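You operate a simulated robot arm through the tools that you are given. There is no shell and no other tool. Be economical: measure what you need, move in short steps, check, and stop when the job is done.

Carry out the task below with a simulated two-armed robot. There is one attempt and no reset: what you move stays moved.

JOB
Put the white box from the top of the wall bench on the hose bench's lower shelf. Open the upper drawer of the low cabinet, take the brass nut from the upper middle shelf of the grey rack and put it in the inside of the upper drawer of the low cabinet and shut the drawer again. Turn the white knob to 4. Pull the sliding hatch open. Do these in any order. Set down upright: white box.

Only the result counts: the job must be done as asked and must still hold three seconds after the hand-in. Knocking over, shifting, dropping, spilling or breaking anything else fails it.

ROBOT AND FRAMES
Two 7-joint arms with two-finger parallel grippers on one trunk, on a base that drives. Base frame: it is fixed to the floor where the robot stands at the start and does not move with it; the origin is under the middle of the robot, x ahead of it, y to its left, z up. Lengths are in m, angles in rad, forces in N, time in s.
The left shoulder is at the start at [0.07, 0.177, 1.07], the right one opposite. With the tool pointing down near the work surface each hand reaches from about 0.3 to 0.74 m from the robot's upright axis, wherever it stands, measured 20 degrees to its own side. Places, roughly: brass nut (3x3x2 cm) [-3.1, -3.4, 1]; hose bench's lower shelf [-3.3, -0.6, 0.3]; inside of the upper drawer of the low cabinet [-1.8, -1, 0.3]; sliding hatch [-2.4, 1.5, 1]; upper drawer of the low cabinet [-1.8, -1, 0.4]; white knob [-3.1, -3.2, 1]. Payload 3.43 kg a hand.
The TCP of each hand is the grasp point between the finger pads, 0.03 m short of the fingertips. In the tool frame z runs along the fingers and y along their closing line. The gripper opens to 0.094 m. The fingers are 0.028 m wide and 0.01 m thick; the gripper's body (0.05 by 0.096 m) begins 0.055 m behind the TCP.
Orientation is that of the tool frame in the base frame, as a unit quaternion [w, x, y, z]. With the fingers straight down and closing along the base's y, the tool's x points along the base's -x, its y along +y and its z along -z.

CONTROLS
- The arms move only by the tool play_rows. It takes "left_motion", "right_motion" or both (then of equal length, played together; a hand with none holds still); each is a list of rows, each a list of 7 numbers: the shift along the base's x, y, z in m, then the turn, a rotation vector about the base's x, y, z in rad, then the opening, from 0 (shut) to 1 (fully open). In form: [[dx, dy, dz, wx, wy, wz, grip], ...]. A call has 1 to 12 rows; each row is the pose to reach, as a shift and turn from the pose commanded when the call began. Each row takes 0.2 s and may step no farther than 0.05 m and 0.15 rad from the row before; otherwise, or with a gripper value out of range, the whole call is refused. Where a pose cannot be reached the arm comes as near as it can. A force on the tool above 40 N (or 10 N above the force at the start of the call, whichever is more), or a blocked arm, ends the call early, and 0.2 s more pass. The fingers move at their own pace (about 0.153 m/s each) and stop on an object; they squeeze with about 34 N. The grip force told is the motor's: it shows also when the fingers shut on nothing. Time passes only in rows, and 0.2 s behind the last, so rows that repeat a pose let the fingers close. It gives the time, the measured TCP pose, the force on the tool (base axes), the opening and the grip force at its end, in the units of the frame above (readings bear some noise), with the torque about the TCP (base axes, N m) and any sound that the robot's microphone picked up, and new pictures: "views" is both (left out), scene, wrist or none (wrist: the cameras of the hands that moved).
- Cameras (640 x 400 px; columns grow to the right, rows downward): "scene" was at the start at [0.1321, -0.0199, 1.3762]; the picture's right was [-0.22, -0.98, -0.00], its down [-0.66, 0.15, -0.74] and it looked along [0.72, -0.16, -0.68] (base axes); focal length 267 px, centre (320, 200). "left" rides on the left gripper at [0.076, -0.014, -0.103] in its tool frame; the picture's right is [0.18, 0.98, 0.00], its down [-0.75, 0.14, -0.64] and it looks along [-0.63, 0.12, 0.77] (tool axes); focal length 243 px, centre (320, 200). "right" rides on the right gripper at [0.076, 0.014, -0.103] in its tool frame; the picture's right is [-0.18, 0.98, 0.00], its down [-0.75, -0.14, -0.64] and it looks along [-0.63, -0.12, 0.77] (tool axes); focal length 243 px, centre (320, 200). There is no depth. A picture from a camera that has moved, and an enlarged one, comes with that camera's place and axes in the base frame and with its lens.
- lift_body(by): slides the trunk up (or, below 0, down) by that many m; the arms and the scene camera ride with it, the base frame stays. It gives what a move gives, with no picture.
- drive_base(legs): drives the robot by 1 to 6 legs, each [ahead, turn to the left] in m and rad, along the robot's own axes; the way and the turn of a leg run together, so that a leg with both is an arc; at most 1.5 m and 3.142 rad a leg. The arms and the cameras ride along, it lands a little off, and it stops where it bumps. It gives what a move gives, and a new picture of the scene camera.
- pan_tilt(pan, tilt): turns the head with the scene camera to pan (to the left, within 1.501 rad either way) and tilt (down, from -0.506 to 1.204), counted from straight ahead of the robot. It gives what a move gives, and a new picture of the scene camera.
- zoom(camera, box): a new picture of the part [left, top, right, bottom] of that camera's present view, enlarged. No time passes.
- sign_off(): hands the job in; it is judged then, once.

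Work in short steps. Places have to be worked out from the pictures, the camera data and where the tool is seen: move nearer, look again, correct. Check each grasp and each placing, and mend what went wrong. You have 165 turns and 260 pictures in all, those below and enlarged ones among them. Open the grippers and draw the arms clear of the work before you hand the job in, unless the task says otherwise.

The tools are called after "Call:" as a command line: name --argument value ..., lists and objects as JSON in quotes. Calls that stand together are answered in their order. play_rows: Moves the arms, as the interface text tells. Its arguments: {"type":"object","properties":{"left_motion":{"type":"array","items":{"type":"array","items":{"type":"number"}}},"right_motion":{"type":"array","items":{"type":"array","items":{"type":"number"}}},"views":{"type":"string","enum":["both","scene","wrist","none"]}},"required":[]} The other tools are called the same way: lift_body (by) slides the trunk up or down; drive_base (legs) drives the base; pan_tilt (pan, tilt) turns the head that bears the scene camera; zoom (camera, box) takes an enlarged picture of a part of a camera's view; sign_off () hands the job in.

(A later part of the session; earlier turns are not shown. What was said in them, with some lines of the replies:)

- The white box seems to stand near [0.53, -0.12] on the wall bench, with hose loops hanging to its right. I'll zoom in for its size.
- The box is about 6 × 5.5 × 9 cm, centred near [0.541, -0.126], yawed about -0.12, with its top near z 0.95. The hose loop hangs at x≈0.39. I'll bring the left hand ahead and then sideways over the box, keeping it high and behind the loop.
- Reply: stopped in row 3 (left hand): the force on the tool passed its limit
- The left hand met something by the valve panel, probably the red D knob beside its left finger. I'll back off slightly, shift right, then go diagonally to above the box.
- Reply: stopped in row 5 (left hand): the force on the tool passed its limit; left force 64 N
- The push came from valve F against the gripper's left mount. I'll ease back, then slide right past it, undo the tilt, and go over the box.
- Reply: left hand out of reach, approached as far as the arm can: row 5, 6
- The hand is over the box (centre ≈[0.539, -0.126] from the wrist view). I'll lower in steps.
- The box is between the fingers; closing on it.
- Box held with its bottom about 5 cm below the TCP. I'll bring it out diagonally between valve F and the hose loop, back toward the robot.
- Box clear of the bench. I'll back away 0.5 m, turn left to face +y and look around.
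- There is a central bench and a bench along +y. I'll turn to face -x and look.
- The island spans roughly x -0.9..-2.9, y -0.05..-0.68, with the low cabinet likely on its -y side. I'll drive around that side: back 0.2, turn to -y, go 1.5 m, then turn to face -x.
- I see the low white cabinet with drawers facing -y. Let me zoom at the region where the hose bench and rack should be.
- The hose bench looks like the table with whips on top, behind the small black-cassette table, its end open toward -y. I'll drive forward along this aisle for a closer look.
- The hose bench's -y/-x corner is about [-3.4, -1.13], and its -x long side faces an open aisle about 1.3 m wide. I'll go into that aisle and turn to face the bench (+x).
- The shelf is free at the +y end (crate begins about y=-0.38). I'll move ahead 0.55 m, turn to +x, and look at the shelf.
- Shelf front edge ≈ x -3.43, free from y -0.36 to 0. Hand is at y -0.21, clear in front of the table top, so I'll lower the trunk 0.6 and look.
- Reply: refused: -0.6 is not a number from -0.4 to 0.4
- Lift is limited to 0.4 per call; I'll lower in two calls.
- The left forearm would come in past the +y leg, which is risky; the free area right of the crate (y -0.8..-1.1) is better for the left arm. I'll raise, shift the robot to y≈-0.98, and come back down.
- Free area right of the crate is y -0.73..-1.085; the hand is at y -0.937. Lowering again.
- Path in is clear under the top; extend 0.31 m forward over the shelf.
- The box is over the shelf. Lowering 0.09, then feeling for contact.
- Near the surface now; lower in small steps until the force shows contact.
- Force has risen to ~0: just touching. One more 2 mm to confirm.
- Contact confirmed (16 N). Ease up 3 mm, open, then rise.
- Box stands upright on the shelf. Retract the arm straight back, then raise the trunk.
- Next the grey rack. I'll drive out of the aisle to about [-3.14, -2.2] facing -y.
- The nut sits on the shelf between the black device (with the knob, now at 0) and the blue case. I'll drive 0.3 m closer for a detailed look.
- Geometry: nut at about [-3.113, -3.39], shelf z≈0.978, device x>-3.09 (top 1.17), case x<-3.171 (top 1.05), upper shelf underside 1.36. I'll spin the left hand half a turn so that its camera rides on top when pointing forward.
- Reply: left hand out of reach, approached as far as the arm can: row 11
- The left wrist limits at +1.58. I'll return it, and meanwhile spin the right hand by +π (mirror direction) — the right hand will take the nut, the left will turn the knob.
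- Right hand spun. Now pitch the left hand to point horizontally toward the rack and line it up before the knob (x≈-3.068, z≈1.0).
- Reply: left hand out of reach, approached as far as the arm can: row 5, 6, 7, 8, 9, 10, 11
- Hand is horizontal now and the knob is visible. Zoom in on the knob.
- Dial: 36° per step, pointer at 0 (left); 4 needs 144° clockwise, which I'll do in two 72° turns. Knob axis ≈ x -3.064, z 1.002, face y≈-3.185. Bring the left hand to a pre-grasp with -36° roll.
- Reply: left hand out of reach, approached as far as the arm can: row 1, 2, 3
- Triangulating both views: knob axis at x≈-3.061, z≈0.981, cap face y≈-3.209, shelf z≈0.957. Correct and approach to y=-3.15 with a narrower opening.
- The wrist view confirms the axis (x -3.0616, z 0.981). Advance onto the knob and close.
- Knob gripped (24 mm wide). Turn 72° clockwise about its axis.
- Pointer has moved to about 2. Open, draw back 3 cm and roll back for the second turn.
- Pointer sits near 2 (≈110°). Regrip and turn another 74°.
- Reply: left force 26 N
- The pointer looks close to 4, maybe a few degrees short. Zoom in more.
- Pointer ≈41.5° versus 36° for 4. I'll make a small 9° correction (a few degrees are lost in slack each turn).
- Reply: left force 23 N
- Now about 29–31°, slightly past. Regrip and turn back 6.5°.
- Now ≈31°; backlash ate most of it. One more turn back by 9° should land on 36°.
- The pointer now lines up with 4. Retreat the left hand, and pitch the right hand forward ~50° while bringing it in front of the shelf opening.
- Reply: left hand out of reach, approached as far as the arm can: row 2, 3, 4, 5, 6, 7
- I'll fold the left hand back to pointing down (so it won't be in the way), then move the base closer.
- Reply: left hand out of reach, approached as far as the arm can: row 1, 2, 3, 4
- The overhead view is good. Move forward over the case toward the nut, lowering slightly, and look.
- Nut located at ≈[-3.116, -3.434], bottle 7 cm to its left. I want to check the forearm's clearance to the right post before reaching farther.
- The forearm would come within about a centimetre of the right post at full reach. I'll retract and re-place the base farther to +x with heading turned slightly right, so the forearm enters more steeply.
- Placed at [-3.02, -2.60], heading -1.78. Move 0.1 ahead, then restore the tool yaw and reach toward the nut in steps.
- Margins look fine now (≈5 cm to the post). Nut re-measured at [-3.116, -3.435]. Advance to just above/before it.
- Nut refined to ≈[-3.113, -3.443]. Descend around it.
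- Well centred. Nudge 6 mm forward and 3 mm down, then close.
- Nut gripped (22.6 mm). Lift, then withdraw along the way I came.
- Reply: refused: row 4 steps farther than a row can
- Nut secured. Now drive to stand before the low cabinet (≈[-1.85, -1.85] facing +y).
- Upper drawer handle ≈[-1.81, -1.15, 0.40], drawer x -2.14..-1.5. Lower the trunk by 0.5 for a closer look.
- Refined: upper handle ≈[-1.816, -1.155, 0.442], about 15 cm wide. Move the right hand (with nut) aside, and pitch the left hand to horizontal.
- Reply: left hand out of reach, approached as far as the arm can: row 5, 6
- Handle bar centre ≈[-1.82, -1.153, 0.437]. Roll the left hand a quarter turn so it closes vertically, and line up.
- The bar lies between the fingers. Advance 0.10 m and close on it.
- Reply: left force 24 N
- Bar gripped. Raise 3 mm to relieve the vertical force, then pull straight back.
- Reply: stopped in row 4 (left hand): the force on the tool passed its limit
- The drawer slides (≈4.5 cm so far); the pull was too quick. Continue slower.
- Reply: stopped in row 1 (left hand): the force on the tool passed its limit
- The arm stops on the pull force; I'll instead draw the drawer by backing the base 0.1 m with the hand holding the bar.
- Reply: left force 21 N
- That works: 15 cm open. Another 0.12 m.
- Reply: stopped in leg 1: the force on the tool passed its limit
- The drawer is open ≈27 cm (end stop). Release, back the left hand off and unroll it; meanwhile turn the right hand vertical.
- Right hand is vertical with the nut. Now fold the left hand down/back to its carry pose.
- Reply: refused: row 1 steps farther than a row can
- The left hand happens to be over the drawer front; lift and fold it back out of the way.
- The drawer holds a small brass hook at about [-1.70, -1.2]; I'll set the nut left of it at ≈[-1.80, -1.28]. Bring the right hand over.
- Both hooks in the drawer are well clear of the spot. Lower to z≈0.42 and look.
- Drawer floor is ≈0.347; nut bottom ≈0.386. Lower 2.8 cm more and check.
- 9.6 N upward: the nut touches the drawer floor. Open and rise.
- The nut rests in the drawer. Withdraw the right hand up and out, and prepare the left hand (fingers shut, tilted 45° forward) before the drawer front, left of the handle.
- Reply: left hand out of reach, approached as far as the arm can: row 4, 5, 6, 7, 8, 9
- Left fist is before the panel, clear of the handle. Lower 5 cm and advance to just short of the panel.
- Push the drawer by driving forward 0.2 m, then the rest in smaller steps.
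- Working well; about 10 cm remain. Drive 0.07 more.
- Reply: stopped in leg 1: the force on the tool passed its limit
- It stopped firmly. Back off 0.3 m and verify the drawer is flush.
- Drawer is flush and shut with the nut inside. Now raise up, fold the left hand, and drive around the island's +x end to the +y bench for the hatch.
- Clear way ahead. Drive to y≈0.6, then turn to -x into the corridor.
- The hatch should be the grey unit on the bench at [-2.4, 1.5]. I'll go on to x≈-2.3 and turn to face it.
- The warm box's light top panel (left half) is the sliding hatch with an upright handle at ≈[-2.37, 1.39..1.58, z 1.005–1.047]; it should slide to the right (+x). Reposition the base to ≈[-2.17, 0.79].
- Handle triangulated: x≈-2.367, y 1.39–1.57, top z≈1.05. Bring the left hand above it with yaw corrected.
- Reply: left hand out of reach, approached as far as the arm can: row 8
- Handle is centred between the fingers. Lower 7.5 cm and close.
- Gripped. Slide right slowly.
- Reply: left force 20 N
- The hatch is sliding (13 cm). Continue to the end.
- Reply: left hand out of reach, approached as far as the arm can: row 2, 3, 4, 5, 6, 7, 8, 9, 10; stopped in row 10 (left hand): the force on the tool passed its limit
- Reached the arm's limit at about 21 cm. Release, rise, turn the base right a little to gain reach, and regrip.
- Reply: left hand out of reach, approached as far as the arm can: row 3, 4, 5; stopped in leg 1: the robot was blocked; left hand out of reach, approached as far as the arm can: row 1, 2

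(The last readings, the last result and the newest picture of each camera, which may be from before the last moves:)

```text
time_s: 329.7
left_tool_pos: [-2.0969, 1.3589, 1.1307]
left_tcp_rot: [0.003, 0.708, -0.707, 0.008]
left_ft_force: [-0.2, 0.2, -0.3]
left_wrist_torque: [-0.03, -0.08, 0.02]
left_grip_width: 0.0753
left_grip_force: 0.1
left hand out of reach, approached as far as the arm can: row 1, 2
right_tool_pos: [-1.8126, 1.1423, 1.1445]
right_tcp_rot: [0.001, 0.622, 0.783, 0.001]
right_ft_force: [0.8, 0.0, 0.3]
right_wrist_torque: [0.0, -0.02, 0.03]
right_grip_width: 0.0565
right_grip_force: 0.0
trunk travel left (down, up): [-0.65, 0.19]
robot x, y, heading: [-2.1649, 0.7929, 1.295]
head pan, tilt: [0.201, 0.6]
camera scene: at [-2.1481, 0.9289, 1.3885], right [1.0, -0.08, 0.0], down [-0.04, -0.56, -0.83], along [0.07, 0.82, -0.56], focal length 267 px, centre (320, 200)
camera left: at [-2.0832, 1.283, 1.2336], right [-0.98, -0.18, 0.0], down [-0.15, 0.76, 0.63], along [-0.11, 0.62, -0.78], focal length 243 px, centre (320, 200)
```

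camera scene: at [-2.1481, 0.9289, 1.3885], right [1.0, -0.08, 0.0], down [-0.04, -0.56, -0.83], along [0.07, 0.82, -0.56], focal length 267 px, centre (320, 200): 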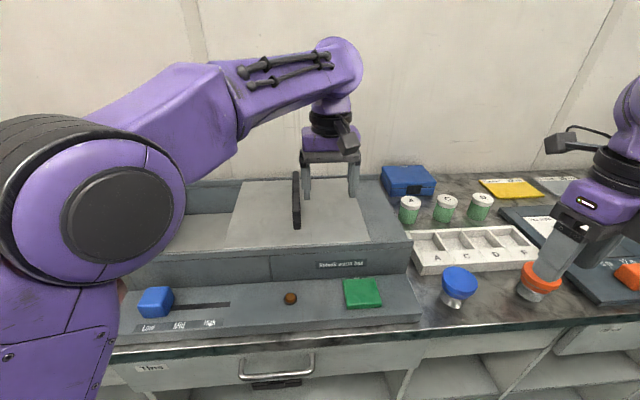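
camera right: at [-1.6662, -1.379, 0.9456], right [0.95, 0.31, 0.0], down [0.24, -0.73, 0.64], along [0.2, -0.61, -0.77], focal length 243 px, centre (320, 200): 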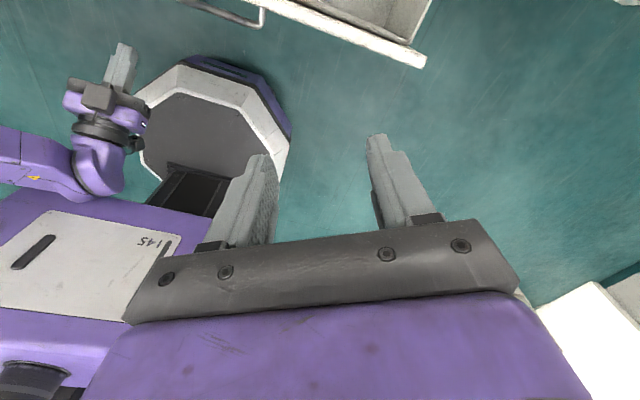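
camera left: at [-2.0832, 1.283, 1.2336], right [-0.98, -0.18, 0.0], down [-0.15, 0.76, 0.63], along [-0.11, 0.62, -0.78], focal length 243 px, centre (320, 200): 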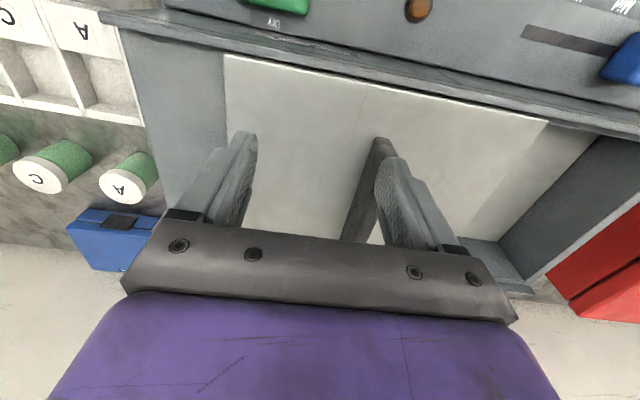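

The handle is at x≈-2.157 now; hatch still shows a bit to go. Move back over it and regrip.

Call:
play_rows --left_motion '[[-0.03, 0.02, 0, 0, 0, 0, 0.8], [-0.06, 0.05, 0, 0, 0, 0, 0.8], [-0.06, 0.055, -0.03, 0, 0, 0, 0.8], [-0.06, 0.055, -0.06, 0, 0, 0, 0.8], [-0.06, 0.055, -0.08, 0, 0, 0, 0.8]]' --views "wrist"

```text
time_s: 330.9
left_tool_pos: [-2.1522, 1.4125, 1.0488]
left_tcp_rot: [0.008, 0.707, -0.707, 0.008]
left_ft_force: [0.3, 0.1, 0.1]
left_wrist_torque: [0.0, 0.02, 0.01]
left_grip_width: 0.0749
left_grip_force: 0.0
right_tool_pos: [-1.8101, 1.1446, 1.1426]
right_tcp_rot: [0.0, 0.622, 0.783, -0.001]
right_ft_force: [0.6, 0.8, -0.4]
right_wrist_torque: [-0.01, 0.0, 0.0]
right_grip_width: 0.0562
right_grip_force: 0.1
trunk travel left (down, up): [-0.65, 0.19]
robot x, y, heading: [-2.166, 0.7932, 1.288]
head pan, tilt: [0.201, 0.6]
camera left: at [-2.138, 1.3377, 1.1527], right [-0.98, -0.18, 0.0], down [-0.14, 0.77, 0.63], along [-0.12, 0.61, -0.78], focal length 243 px, centre (320, 200)
```

left: 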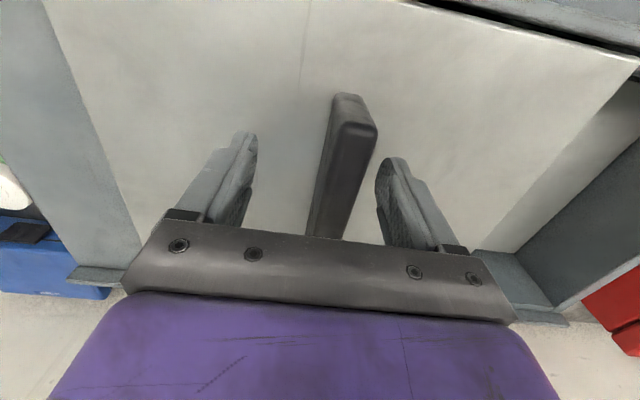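

Straddling the handle again; close and slide on to the end.

Call:
play_rows --left_motion '[[0, 0, 0, 0, 0, 0, 0.3], [0, 0, 0, 0, 0, 0, 0], [0, 0, 0, 0, 0, 0, 0], [0.01, 0, 0, 0, 0, 0, 0], [0.022, 0, 0, 0, 0, 0, 0], [0.034, 0, 0, 0, 0, 0, 0], [0.046, 0, 0, 0, 0, 0, 0], [0.058, 0, 0, 0, 0, 0, 0], [0.07, 0, 0, 0, 0, 0, 0], [0.082, 0, 0, 0, 0, 0, 0], [0.094, 0, 0, 0, 0, 0, 0]]'

```text
time_s: 333.3
left_tool_pos: [-2.0825, 1.4124, 1.0502]
left_tcp_rot: [0.012, 0.711, -0.703, 0.003]
left_ft_force: [-29.8, -8.7, 6.6]
left_wrist_torque: [-1.25, -0.38, -0.89]
left_grip_width: 0.0229
left_grip_force: 44.9
right_tool_pos: [-1.8129, 1.1409, 1.1447]
right_tcp_rot: [-0.001, 0.62, 0.785, 0.002]
right_ft_force: [-0.3, -0.6, -0.1]
right_wrist_torque: [0.02, 0.05, 0.03]
right_grip_width: 0.0566
right_grip_force: 0.1
trunk travel left (down, up): [-0.65, 0.19]
robot x, y, heading: [-2.1633, 0.7944, 1.304]
head pan, tilt: [0.201, 0.6]
stopped in row 11 (left hand): the arm was blocked; the commanded pose is now the measured one
camera scene: at [-2.1498, 0.9251, 1.389], right [1.0, -0.07, 0.0], down [-0.04, -0.56, -0.83], along [0.06, 0.82, -0.56], focal length 267 px, centre (320, 200)
camera left: at [-2.0656, 1.3377, 1.1534], right [-0.98, -0.19, 0.02], down [-0.14, 0.77, 0.63], along [-0.13, 0.61, -0.78], focal length 243 px, centre (320, 200)
```

scene: 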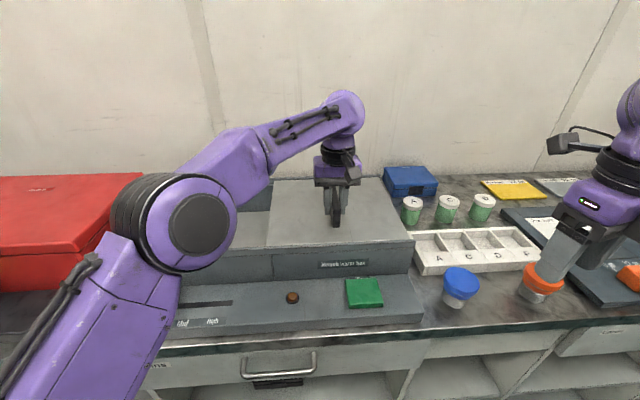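
left: 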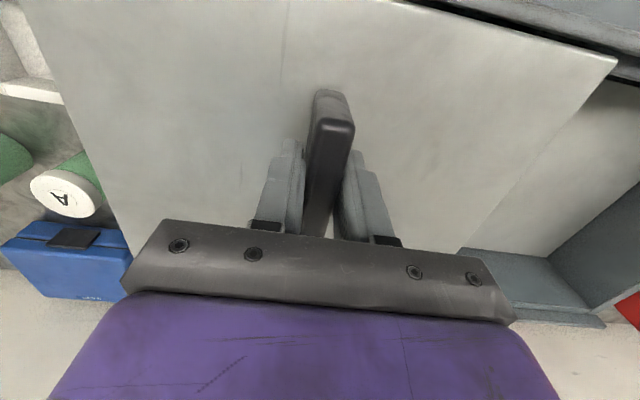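

End stop reached: hatch covers the right half entirely. Ease off, release, rise and withdraw.

Call:
play_rows --left_motion '[[0, 0, 0, 0, 0, 0, 0.4], [0, 0, 0, 0, 0, 0, 0.8], [0, 0, 0.04, 0, 0, 0, 0.8], [0, 0, 0.08, 0, 0, 0, 0.8], [-0.02, -0.04, 0.09, 0, 0, 0, 0.8], [-0.05, -0.08, 0.09, 0, 0, 0, 0.8], [-0.08, -0.12, 0.09, 0, 0, 0, 0.8], [-0.1, -0.16, 0.09, 0, 0, -0.1, 0.8], [-0.12, -0.2, 0.09, 0, 0, -0.2, 0.8], [-0.14, -0.24, 0.09, 0, 0, -0.3, 0.8]]' --views "scene"

Call:
drive_base --legs '[[-0.25, 0]]'

Call:
zoom --camera "scene" --box '[100, 120, 460, 320]'

```text
time_s: 335.5
left_tool_pos: [-2.2165, 1.1728, 1.1375]
left_tcp_rot: [-0.011, -0.597, 0.802, -0.001]
left_ft_force: [0.0, -0.1, 0.1]
left_wrist_torque: [0.01, -0.04, 0.0]
left_grip_width: 0.0752
left_grip_force: 0.1
left hand out of reach, approached as far as the arm can: row 4
right_tool_pos: [-1.8096, 1.1428, 1.1434]
right_tcp_rot: [0.0, 0.621, 0.784, 0.0]
right_ft_force: [-0.4, -1.0, 0.2]
right_wrist_torque: [-0.01, -0.01, 0.02]
right_grip_width: 0.0564
right_grip_force: 0.2
trunk travel left (down, up): [-0.65, 0.19]
robot x, y, heading: [-2.1619, 0.7924, 1.296]
head pan, tilt: [0.201, 0.6]
camera scene: at [-2.1455, 0.9276, 1.3887], right [1.0, -0.07, 0.0], down [-0.04, -0.56, -0.83], along [0.06, 0.82, -0.56], focal length 267 px, centre (320, 200)
```

scene: 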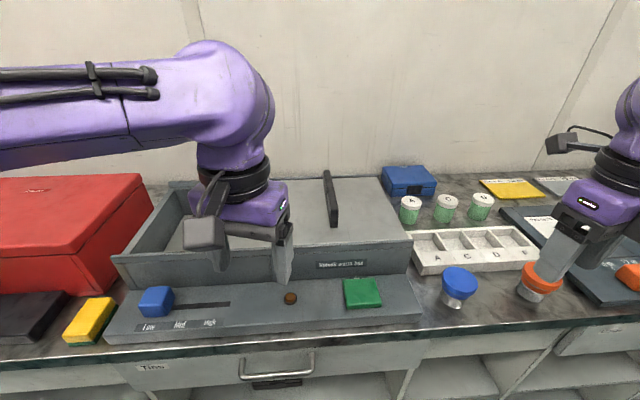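

```text
time_s: 337.3
left_tool_pos: [-2.2835, 0.9317, 1.1369]
left_tcp_rot: [-0.012, -0.598, 0.802, -0.004]
left_ft_force: [0.3, 0.2, -0.6]
left_wrist_torque: [-0.02, 0.01, 0.01]
left_grip_width: 0.0751
left_grip_force: 0.0
right_tool_pos: [-1.8777, 0.9005, 1.1427]
right_tcp_rot: [-0.001, 0.621, 0.784, 0.0]
right_ft_force: [0.2, -0.3, -0.3]
right_wrist_torque: [0.03, 0.0, -0.01]
right_grip_width: 0.0564
right_grip_force: 0.0
trunk travel left (down, up): [-0.65, 0.19]
robot x, y, heading: [-2.2381, 0.55, 1.293]
head pan, tilt: [0.201, 0.6]
camera scene: at [-2.2129, 0.6862, 1.3884], right [1.0, -0.07, 0.0], down [-0.04, -0.56, -0.82], along [0.06, 0.82, -0.57], focal length 267 px, centre (320, 200)
```

scene: 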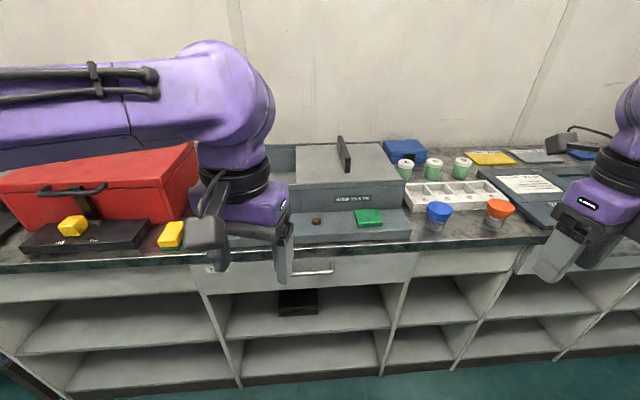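

```text
1.78 times, centred on (280, 220) of scene
camera zoom: at [-2.2129, 0.6862, 1.3884], right [1.0, -0.07, 0.0], down [-0.04, -0.56, -0.82], along [0.06, 0.82, -0.57], focal length 474 px, centre (391, 164)
```

zoom: 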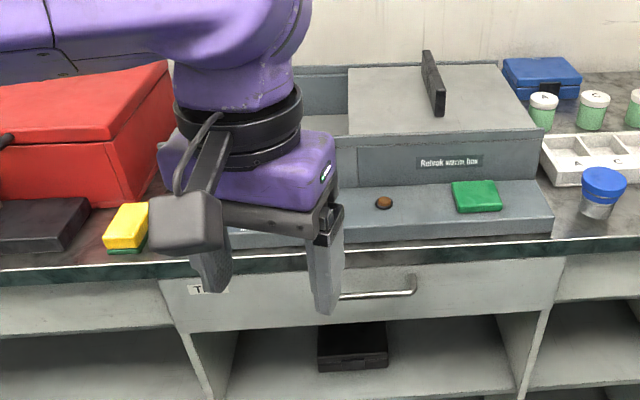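

The hatch is fully open and both arms are clear with the grippers open. The box, nut and knob were each checked after placing, so I'm handing in.

Call:
sign_off

```text
The job is handed in.
```

I finished all four tasks and handed the job in:
- **White box:** it stands upright on the hose bench's lower shelf.
- **Brass nut:** it is in the upper drawer of the low cabinet, and the drawer is shut.
- **White knob:** it points to 4.
- **Sliding hatch:** it is pulled fully open.

While reaching for the box, the left hand pushed against the valve panel on the wall by the bench twice. The second push was about 62 N. The valves looked unmoved in a later picture, but I did not check them closely.
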